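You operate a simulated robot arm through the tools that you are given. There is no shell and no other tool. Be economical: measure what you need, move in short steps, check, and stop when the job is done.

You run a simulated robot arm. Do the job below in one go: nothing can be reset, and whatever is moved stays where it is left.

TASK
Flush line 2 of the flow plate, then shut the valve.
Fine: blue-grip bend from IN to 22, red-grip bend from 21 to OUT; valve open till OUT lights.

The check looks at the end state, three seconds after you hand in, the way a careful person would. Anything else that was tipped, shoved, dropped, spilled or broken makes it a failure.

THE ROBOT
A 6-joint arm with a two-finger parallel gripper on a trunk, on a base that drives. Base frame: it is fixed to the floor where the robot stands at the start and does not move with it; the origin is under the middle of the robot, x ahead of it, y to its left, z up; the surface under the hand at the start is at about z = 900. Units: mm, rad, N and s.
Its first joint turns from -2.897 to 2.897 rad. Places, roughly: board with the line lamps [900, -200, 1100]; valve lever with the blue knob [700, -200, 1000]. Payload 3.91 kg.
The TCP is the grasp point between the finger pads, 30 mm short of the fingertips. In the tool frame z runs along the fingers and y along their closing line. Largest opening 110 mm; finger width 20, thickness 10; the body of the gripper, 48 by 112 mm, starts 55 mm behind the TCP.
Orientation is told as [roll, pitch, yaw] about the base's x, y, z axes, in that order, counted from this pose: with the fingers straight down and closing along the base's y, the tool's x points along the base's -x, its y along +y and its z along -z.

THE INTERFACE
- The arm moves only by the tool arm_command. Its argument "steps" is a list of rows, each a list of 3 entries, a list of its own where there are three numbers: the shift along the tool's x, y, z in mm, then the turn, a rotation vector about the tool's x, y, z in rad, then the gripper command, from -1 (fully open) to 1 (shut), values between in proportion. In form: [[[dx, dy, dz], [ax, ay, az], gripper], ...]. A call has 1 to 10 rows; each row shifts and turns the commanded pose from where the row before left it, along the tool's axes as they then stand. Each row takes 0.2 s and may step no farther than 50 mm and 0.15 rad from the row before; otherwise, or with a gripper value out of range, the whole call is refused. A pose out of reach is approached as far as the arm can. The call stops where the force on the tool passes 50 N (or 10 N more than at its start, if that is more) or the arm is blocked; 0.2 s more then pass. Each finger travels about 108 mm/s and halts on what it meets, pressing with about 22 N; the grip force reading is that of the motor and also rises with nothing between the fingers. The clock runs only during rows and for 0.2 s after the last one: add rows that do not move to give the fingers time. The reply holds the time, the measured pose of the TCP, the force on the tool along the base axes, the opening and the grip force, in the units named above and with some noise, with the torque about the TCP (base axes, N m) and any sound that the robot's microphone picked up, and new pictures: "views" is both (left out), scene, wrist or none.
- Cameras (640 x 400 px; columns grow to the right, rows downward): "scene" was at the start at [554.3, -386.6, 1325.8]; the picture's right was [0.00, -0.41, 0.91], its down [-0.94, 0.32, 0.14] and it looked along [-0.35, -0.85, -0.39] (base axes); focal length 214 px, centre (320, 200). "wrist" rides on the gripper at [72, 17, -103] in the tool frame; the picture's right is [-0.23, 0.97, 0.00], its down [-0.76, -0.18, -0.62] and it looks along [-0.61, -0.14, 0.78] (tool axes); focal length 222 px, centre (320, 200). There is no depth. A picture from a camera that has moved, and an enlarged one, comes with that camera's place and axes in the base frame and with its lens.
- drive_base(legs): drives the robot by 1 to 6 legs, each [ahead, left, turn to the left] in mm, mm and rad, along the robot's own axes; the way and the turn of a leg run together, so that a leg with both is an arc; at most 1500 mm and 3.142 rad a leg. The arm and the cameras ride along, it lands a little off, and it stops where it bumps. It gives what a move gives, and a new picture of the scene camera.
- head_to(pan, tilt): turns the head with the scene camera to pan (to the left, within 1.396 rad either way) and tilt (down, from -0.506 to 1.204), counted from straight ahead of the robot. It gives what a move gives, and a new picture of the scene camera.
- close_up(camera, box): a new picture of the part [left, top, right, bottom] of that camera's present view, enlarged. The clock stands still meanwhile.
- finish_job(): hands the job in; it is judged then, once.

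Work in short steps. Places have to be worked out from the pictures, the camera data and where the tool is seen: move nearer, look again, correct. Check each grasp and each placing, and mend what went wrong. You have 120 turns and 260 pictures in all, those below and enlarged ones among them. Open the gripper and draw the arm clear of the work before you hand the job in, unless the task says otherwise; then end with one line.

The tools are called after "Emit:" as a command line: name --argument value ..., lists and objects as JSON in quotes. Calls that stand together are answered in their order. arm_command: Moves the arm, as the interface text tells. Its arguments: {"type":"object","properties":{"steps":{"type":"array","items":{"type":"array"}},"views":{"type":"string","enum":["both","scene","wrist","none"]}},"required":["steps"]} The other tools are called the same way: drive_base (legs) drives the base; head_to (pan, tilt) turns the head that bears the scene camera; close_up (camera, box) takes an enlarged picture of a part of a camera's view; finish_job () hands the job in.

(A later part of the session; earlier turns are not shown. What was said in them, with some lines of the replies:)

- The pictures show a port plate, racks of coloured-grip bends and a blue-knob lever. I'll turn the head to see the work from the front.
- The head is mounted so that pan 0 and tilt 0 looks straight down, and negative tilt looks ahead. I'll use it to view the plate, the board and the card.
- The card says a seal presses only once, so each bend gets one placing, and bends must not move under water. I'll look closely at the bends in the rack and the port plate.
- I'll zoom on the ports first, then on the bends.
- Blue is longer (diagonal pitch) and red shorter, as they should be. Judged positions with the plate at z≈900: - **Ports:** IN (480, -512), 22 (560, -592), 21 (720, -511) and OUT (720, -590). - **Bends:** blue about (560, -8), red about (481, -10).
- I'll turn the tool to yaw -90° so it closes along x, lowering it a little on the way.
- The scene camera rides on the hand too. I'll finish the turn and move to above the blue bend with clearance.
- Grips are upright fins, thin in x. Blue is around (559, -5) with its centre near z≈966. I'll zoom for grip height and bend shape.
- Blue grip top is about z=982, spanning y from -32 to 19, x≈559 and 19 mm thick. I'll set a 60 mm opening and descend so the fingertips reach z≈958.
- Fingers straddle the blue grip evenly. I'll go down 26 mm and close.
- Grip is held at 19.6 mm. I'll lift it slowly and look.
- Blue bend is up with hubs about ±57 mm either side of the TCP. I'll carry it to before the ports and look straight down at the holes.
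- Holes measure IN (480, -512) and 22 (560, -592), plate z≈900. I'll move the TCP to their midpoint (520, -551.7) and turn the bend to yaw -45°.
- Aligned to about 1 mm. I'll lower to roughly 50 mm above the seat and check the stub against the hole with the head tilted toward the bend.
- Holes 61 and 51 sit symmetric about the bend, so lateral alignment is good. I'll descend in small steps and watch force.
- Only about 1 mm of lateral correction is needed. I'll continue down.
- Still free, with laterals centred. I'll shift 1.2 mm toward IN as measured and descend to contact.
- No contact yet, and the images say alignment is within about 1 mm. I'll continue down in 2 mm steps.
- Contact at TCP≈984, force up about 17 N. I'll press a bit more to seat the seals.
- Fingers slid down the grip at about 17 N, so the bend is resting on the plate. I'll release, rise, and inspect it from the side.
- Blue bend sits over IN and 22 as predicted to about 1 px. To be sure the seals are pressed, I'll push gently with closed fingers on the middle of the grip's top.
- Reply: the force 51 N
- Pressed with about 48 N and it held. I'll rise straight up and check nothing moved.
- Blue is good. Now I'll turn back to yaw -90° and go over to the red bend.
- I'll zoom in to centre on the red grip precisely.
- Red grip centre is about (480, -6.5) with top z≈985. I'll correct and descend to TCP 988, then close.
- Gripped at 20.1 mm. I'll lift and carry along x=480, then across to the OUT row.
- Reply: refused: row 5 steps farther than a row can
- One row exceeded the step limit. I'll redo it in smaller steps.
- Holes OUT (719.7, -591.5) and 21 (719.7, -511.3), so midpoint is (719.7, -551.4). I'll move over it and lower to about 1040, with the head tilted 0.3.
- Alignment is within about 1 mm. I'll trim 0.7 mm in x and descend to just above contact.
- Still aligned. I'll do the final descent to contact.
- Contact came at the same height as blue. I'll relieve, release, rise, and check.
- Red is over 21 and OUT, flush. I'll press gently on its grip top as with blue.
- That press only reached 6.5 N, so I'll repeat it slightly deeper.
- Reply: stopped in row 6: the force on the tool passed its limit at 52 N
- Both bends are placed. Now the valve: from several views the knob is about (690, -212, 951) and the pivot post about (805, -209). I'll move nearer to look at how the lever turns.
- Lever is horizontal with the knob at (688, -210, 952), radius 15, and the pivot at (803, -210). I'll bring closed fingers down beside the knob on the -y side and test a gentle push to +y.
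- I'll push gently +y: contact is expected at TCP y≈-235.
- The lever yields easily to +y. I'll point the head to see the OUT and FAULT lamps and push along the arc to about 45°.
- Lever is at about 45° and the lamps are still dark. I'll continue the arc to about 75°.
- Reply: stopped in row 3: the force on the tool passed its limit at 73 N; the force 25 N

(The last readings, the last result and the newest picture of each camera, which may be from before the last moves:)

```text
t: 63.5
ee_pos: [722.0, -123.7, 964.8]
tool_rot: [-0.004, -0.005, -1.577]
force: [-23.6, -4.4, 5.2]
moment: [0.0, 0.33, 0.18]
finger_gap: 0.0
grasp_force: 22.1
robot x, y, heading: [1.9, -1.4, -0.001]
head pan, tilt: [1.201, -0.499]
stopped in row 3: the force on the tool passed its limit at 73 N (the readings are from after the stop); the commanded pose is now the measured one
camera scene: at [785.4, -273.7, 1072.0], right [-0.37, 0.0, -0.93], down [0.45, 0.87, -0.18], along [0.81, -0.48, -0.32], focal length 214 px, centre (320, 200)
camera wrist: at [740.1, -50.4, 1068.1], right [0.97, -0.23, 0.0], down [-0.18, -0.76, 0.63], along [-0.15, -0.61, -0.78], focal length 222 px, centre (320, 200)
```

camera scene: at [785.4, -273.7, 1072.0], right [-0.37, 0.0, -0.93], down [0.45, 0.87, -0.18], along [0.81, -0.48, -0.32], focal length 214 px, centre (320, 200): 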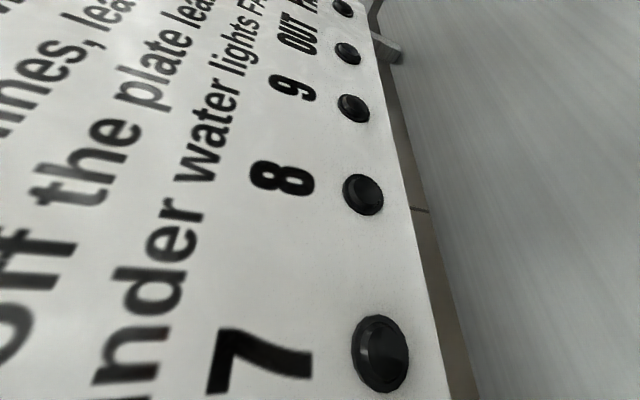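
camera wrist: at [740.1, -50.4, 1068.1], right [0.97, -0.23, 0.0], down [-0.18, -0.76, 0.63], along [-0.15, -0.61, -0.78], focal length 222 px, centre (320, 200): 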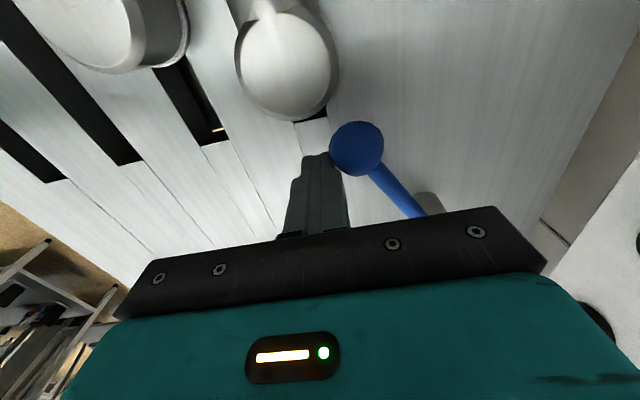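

The reaction is at knob height, so the lever has reached its stop at about 60°. I'll ease off and wait to watch the lamps.

Emit:
arm_command --steps '[[[-3, -4, 0], [0, 0, 0], 1], [[0, 0, 0], [0, 0, 0], 1], [[0, 0, 0], [0, 0, 0], 1], [[0, 0, 0], [0, 0, 0], 1], [[0, 0, 0], [0, 0, 0], 1], [[0, 0, 0], [0, 0, 0], 1], [[0, 0, 0], [0, 0, 0], 1], [[0, 0, 0], [0, 0, 0], 1]]' --views "both"

```text
t: 65.3
ee_pos: [721.0, -125.2, 963.7]
tool_rot: [-0.006, -0.007, -1.574]
force: [-0.1, 0.6, 0.3]
moment: [-0.01, -0.01, 0.02]
finger_gap: 0.3
grasp_force: 21.9
robot x, y, heading: [-2.6, -2.8, 0.0]
head pan, tilt: [1.201, -0.499]
camera scene: at [783.5, -275.8, 1070.8], right [-0.37, 0.0, -0.93], down [0.45, 0.88, -0.18], along [0.82, -0.48, -0.32], focal length 214 px, centre (320, 200)
camera wrist: at [738.1, -52.4, 1067.0], right [0.97, -0.23, 0.0], down [-0.18, -0.76, 0.63], along [-0.15, -0.61, -0.78], focal length 222 px, centre (320, 200)
```

scene: 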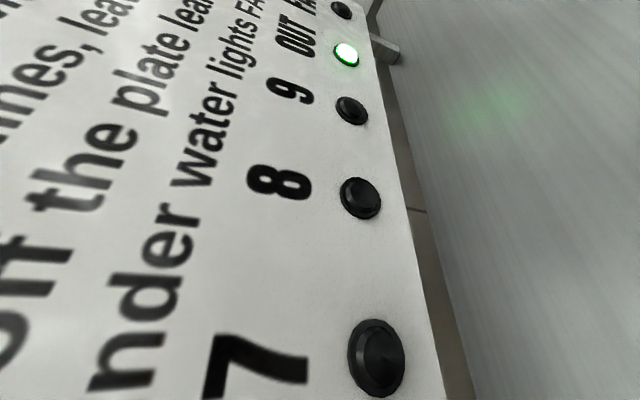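
wrist: 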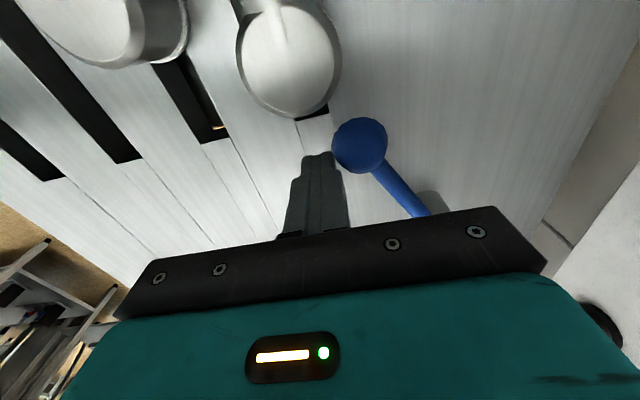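

OUT is lit and FAULT is dark. To shut the valve, I'll lift over the knob and come down on its far side.

Emit:
arm_command --steps '[[[-5, -5, -15], [0, 0, 0], 1], [[0, 0, -45], [0, 0, 0], 1], [[20, 30, 0], [0, 0, 0], 1], [[17, 29, 0], [0, 0, 0], 1], [[0, 0, 0], [0, 0, 0], 1]]' --views "both"

```text
t: 66.5
ee_pos: [776.3, -93.6, 1024.3]
tool_rot: [-0.006, -0.005, -1.575]
force: [0.1, -0.3, -0.4]
moment: [0.02, 0.0, 0.04]
finger_gap: 0.0
grasp_force: 22.4
robot x, y, heading: [-0.3, -1.2, -0.004]
head pan, tilt: [1.201, -0.499]
camera scene: at [838.5, -243.6, 1131.5], right [-0.37, 0.0, -0.93], down [0.45, 0.88, -0.18], along [0.81, -0.48, -0.32], focal length 214 px, centre (320, 200)
camera wrist: at [793.2, -20.2, 1127.7], right [0.97, -0.23, 0.0], down [-0.18, -0.76, 0.63], along [-0.15, -0.61, -0.78], focal length 222 px, centre (320, 200)
```

scene: 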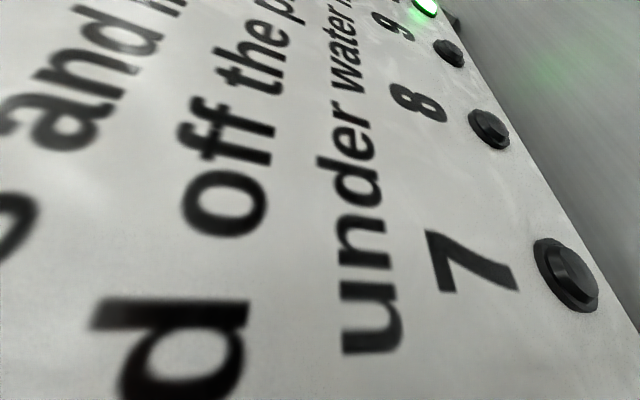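
wrist: 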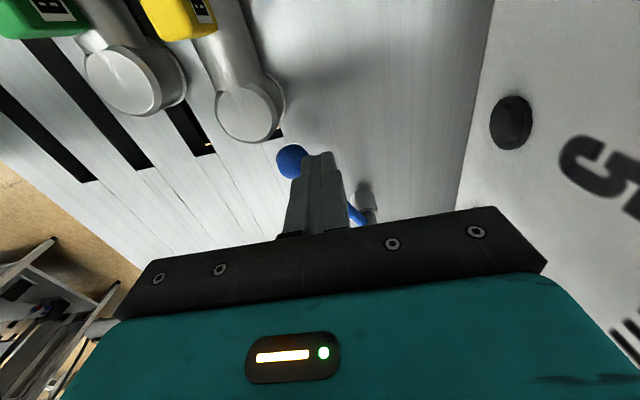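

Knob confirmed at (745, -110), and the finger clears it by about 5 mm. I'll go down and push back along the arc.

Emit:
arm_command --steps '[[[0, 1, 30], [0, 0, 0], 1], [[0, 0, 30], [0, 0, 0], 1], [[0, 0, 0], [0, 0, 0], 1], [[-8, -18, 0], [0, 0, 0], 1], [[-9, -18, 0], [0, 0, 0], 1], [[-10, -12, 0], [0, 0, 0], 1], [[-10, -12, 0], [0, 0, 0], 1]]' --views "both"

```text
t: 68.2
ee_pos: [716.0, -131.2, 964.0]
tool_rot: [-0.007, -0.004, -1.573]
force: [-0.6, -0.5, 0.0]
moment: [-0.04, 0.0, 0.01]
finger_gap: 0.0
grasp_force: 21.9
robot x, y, heading: [-0.3, -0.5, 0.0]
head pan, tilt: [1.201, -0.499]
camera scene: at [778.0, -281.6, 1070.8], right [-0.37, 0.0, -0.93], down [0.45, 0.88, -0.18], along [0.81, -0.48, -0.32], focal length 214 px, centre (320, 200)
camera wrist: at [732.6, -58.2, 1067.1], right [0.97, -0.23, 0.0], down [-0.18, -0.76, 0.63], along [-0.15, -0.61, -0.78], focal length 222 px, centre (320, 200)
```

scene: 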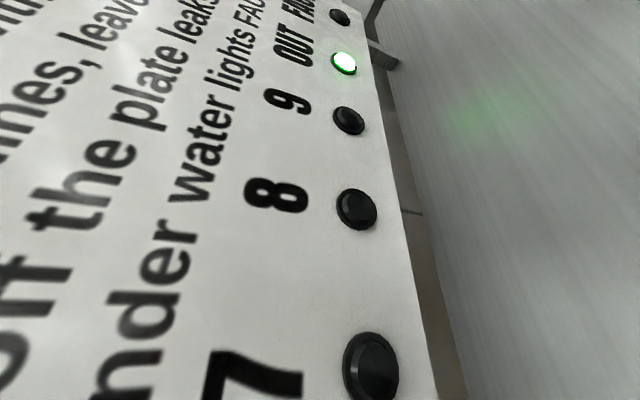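
wrist: 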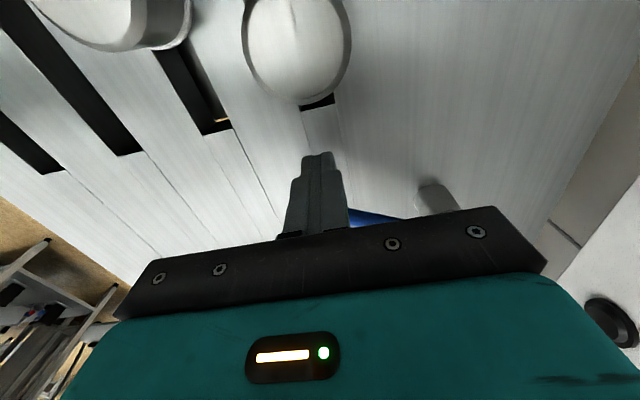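

The lever is following. I'll continue to the original position and feel for the stop.

Emit:
arm_command --steps '[[[-12, -9, 0], [0, 0, 0], 1], [[-12, -8, 0], [0, 0, 0], 1], [[-14, -6, 0], [0, 0, 0], 1], [[-13, -4, 0], [0, 0, 0], 1], [[-3, 0, 0], [0, 0, 0], 1], [[0, 0, 0], [0, 0, 0], 1]]' --views "both"

```text
t: 69.5
ee_pos: [689.1, -184.2, 961.8]
tool_rot: [-0.004, -0.007, -1.574]
force: [0.7, 1.3, 0.0]
moment: [-0.02, -0.01, 0.0]
finger_gap: 0.1
grasp_force: 22.0
robot x, y, heading: [1.5, -1.3, -0.001]
head pan, tilt: [1.201, -0.499]
camera scene: at [751.5, -334.5, 1071.1], right [-0.37, 0.0, -0.93], down [0.45, 0.88, -0.18], along [0.82, -0.48, -0.32], focal length 214 px, centre (320, 200)
camera wrist: at [706.1, -111.2, 1067.3], right [0.97, -0.23, 0.0], down [-0.18, -0.76, 0.63], along [-0.15, -0.61, -0.78], focal length 222 px, centre (320, 200)
```

scene: 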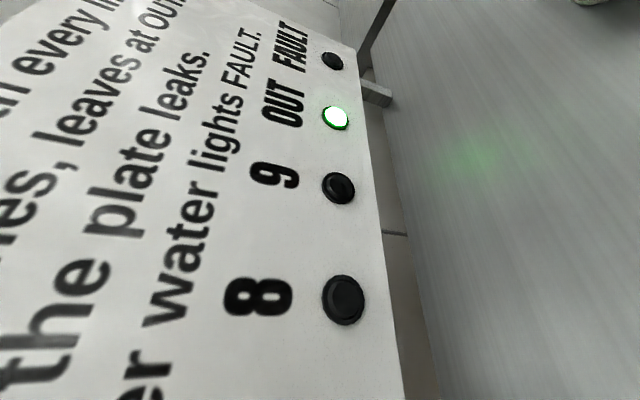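
wrist: 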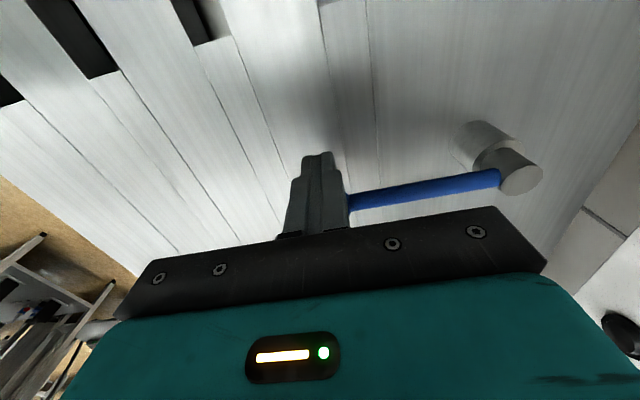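

The lever is back near the start, but OUT is still lit. I'll push a few mm more to find the shut stop.

Emit:
arm_command --steps '[[[-2, 0, 0], [0, 0, 0], 1], [[-2, 0, 0], [0, 0, 0], 1], [[-2, 0, 0], [0, 0, 0], 1], [[0, 0, 0], [0, 0, 0], 1], [[0, 0, 0], [0, 0, 0], 1], [[0, 0, 0], [0, 0, 0], 1], [[0, 0, 0], [0, 0, 0], 1]]' --views "both"

```text
t: 70.5
ee_pos: [689.5, -184.3, 963.3]
tool_rot: [-0.005, 0.0, -1.569]
force: [-0.3, 11.1, 1.1]
moment: [0.18, 0.2, 0.0]
finger_gap: 0.1
grasp_force: 22.4
robot x, y, heading: [0.4, 0.3, 0.002]
head pan, tilt: [1.201, -0.499]
stopped in row 4: the force on the tool passed its limit at 51 N (the readings are from after the stop); the commanded pose is now the measured one
camera scene: at [752.5, -334.7, 1070.7], right [-0.37, 0.0, -0.93], down [0.44, 0.88, -0.18], along [0.82, -0.48, -0.32], focal length 214 px, centre (320, 200)
camera wrist: at [705.8, -111.6, 1067.6], right [0.97, -0.23, -0.01], down [-0.17, -0.76, 0.63], along [-0.14, -0.61, -0.78], focal length 222 px, centre (320, 200)
```

scene: 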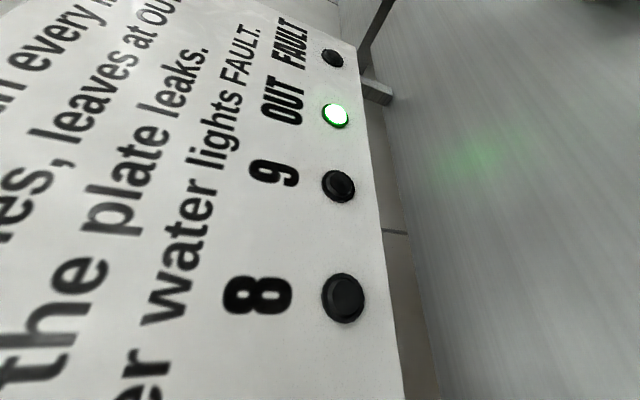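
wrist: 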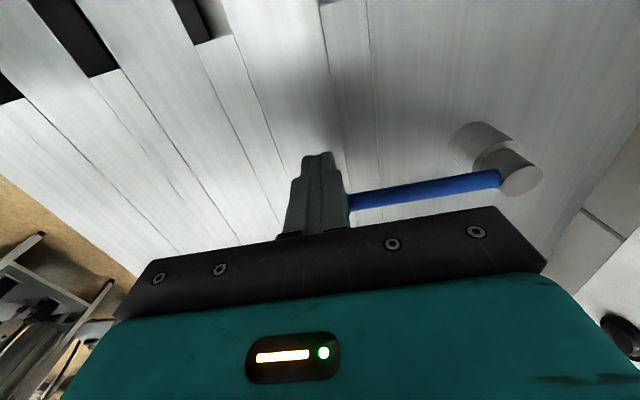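

The stop was felt, so the lever is fully shut and OUT evidently latches. I'll back off, rise, open the gripper and check everything.

Emit:
arm_command --steps '[[[8, 0, 0], [0, 0, 0], 1], [[0, 0, -45], [0, 0, 0], 1], [[0, 0, -50], [0, 0, 0], 1], [[0, -45, -40], [0, 0, 0], -0.3], [[0, -45, -20], [0, 0, 0], -1], [[0, -45, 0], [0, 0, 0], -1], [[0, -45, 0], [0, 0, 0], -1], [[0, 0, 0], [0, 0, 0], -1]]' --views "wrist"

Emit:
head_to --pan 0.75 --tilt -0.2

Emit:
head_to --pan 0.75 --tilt 0.5

```text
refused: row 4 steps farther than a row can; nothing moved
```

```text
t: 71.4
ee_pos: [689.0, -184.2, 964.4]
tool_rot: [-0.006, -0.004, -1.569]
force: [-3.6, 23.9, 3.5]
moment: [0.3, 0.04, 0.0]
finger_gap: 0.1
grasp_force: 21.5
robot x, y, heading: [-2.3, 2.6, 0.001]
head pan, tilt: [0.75, -0.201]
camera scene: at [746.4, -312.3, 1034.2], right [-0.73, 0.0, -0.68], down [0.13, 0.98, -0.15], along [0.67, -0.2, -0.72], focal length 214 px, centre (320, 200)
```

scene: 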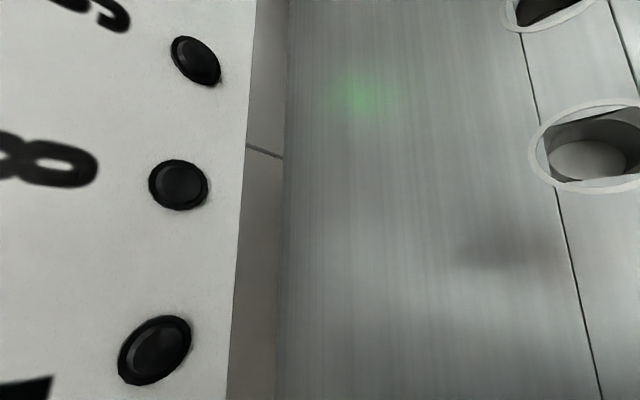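

```text
t: 72.5
ee_pos: [688.9, -185.9, 964.1]
tool_rot: [-0.005, -0.003, -1.571]
force: [-2.3, 31.1, 4.0]
moment: [0.39, 0.0, 0.02]
finger_gap: 0.0
grasp_force: 21.8
robot x, y, heading: [1.1, 4.1, -0.0]
head pan, tilt: [0.75, 0.499]
camera scene: at [751.6, -248.9, 1028.2], right [-0.73, 0.0, -0.68], down [-0.32, 0.88, 0.35], along [0.6, 0.48, -0.65], focal length 214 px, centre (320, 200)
```

scene: 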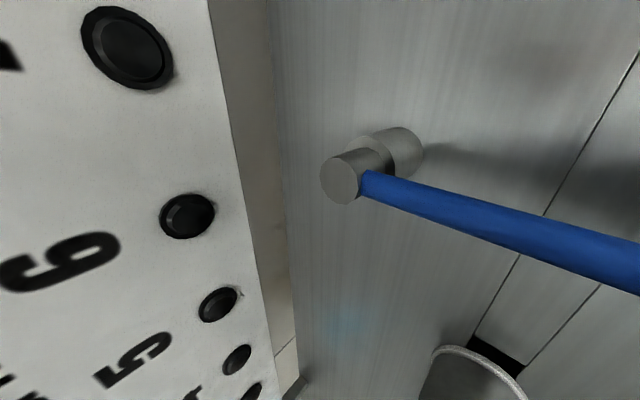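

One row was too long, so I'll back off in smaller rows.

Emit:
arm_command --steps '[[[8, 0, 0], [0, 0, 0], 1], [[0, 0, -45], [0, 0, 0], 1], [[0, 0, -45], [0, 0, 0], 1], [[0, -30, -35], [0, 0, 0], -0.3], [[0, -35, -30], [0, 0, 0], -1], [[0, -45, 0], [0, 0, 0], -1], [[0, -45, 0], [0, 0, 0], -1], [[0, -45, 0], [0, 0, 0], -1]]' --views "wrist"

Emit:
head_to --pan 0.7 --tilt -0.4

Emit:
head_to --pan 0.7 --tilt 0.4

```text
t: 74.3
ee_pos: [491.3, -176.6, 1119.4]
tool_rot: [-0.007, -0.003, -1.57]
force: [0.5, 0.0, 0.2]
moment: [0.05, 0.04, 0.01]
finger_gap: 109.9
grasp_force: 0.0
robot x, y, heading: [-0.1, 2.3, -0.0]
head pan, tilt: [0.75, 0.499]
camera wrist: at [507.7, -104.8, 1222.7], right [0.97, -0.23, -0.01], down [-0.17, -0.76, 0.63], along [-0.15, -0.61, -0.78], focal length 222 px, centre (320, 200)
```

wrist: 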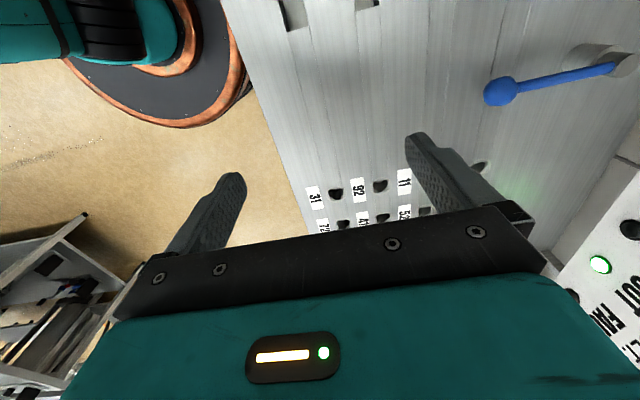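

```text
t: 75.5
ee_pos: [490.5, -177.7, 1120.1]
tool_rot: [-0.005, 0.0, -1.571]
force: [-0.2, 0.3, -0.7]
moment: [-0.02, 0.01, 0.03]
finger_gap: 110.0
grasp_force: 0.2
robot x, y, heading: [2.3, -1.4, -0.004]
head pan, tilt: [0.7, -0.4]
camera scene: at [538.6, -321.0, 1194.9], right [-0.77, 0.0, -0.64], down [0.25, 0.92, -0.3], along [0.59, -0.39, -0.71], focal length 214 px, centre (320, 200)
```

scene: 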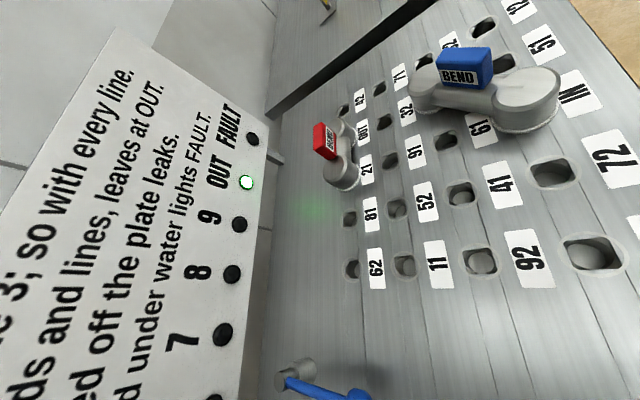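

```text
t: 76.6
ee_pos: [489.7, -177.2, 1119.9]
tool_rot: [-0.005, -0.002, -1.57]
force: [-0.1, -0.8, 0.9]
moment: [-0.03, 0.02, -0.01]
finger_gap: 110.0
grasp_force: 0.1
robot x, y, heading: [1.5, 4.0, 0.001]
head pan, tilt: [0.7, 0.4]
camera scene: at [551.1, -251.1, 1179.8], right [-0.77, 0.0, -0.64], down [-0.25, 0.92, 0.3], along [0.59, 0.39, -0.71], focal length 214 px, centre (320, 200)
```

scene: 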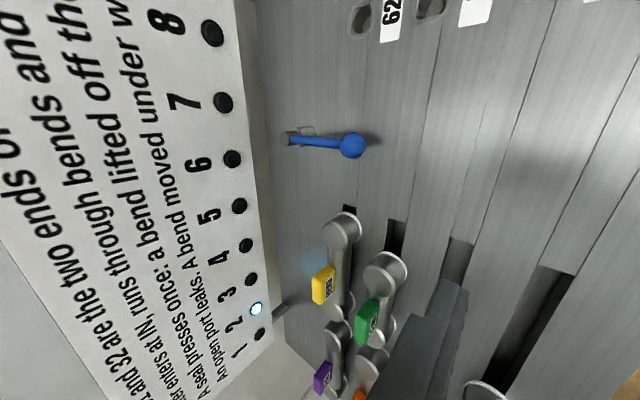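

Lamp 2 and OUT are lit, FAULT is dark, the lever is back at its shut stop, and both bends are in place with no leak visible. The arm is clear with the gripper open, so I'm handing in.

Emit:
finish_job

```text
The job is handed in.
```

Line 2 is flushed and the valve is shut: blue bend from IN to 22, red bend from 21 to OUT, lamps 2 and OUT lit, FAULT dark.
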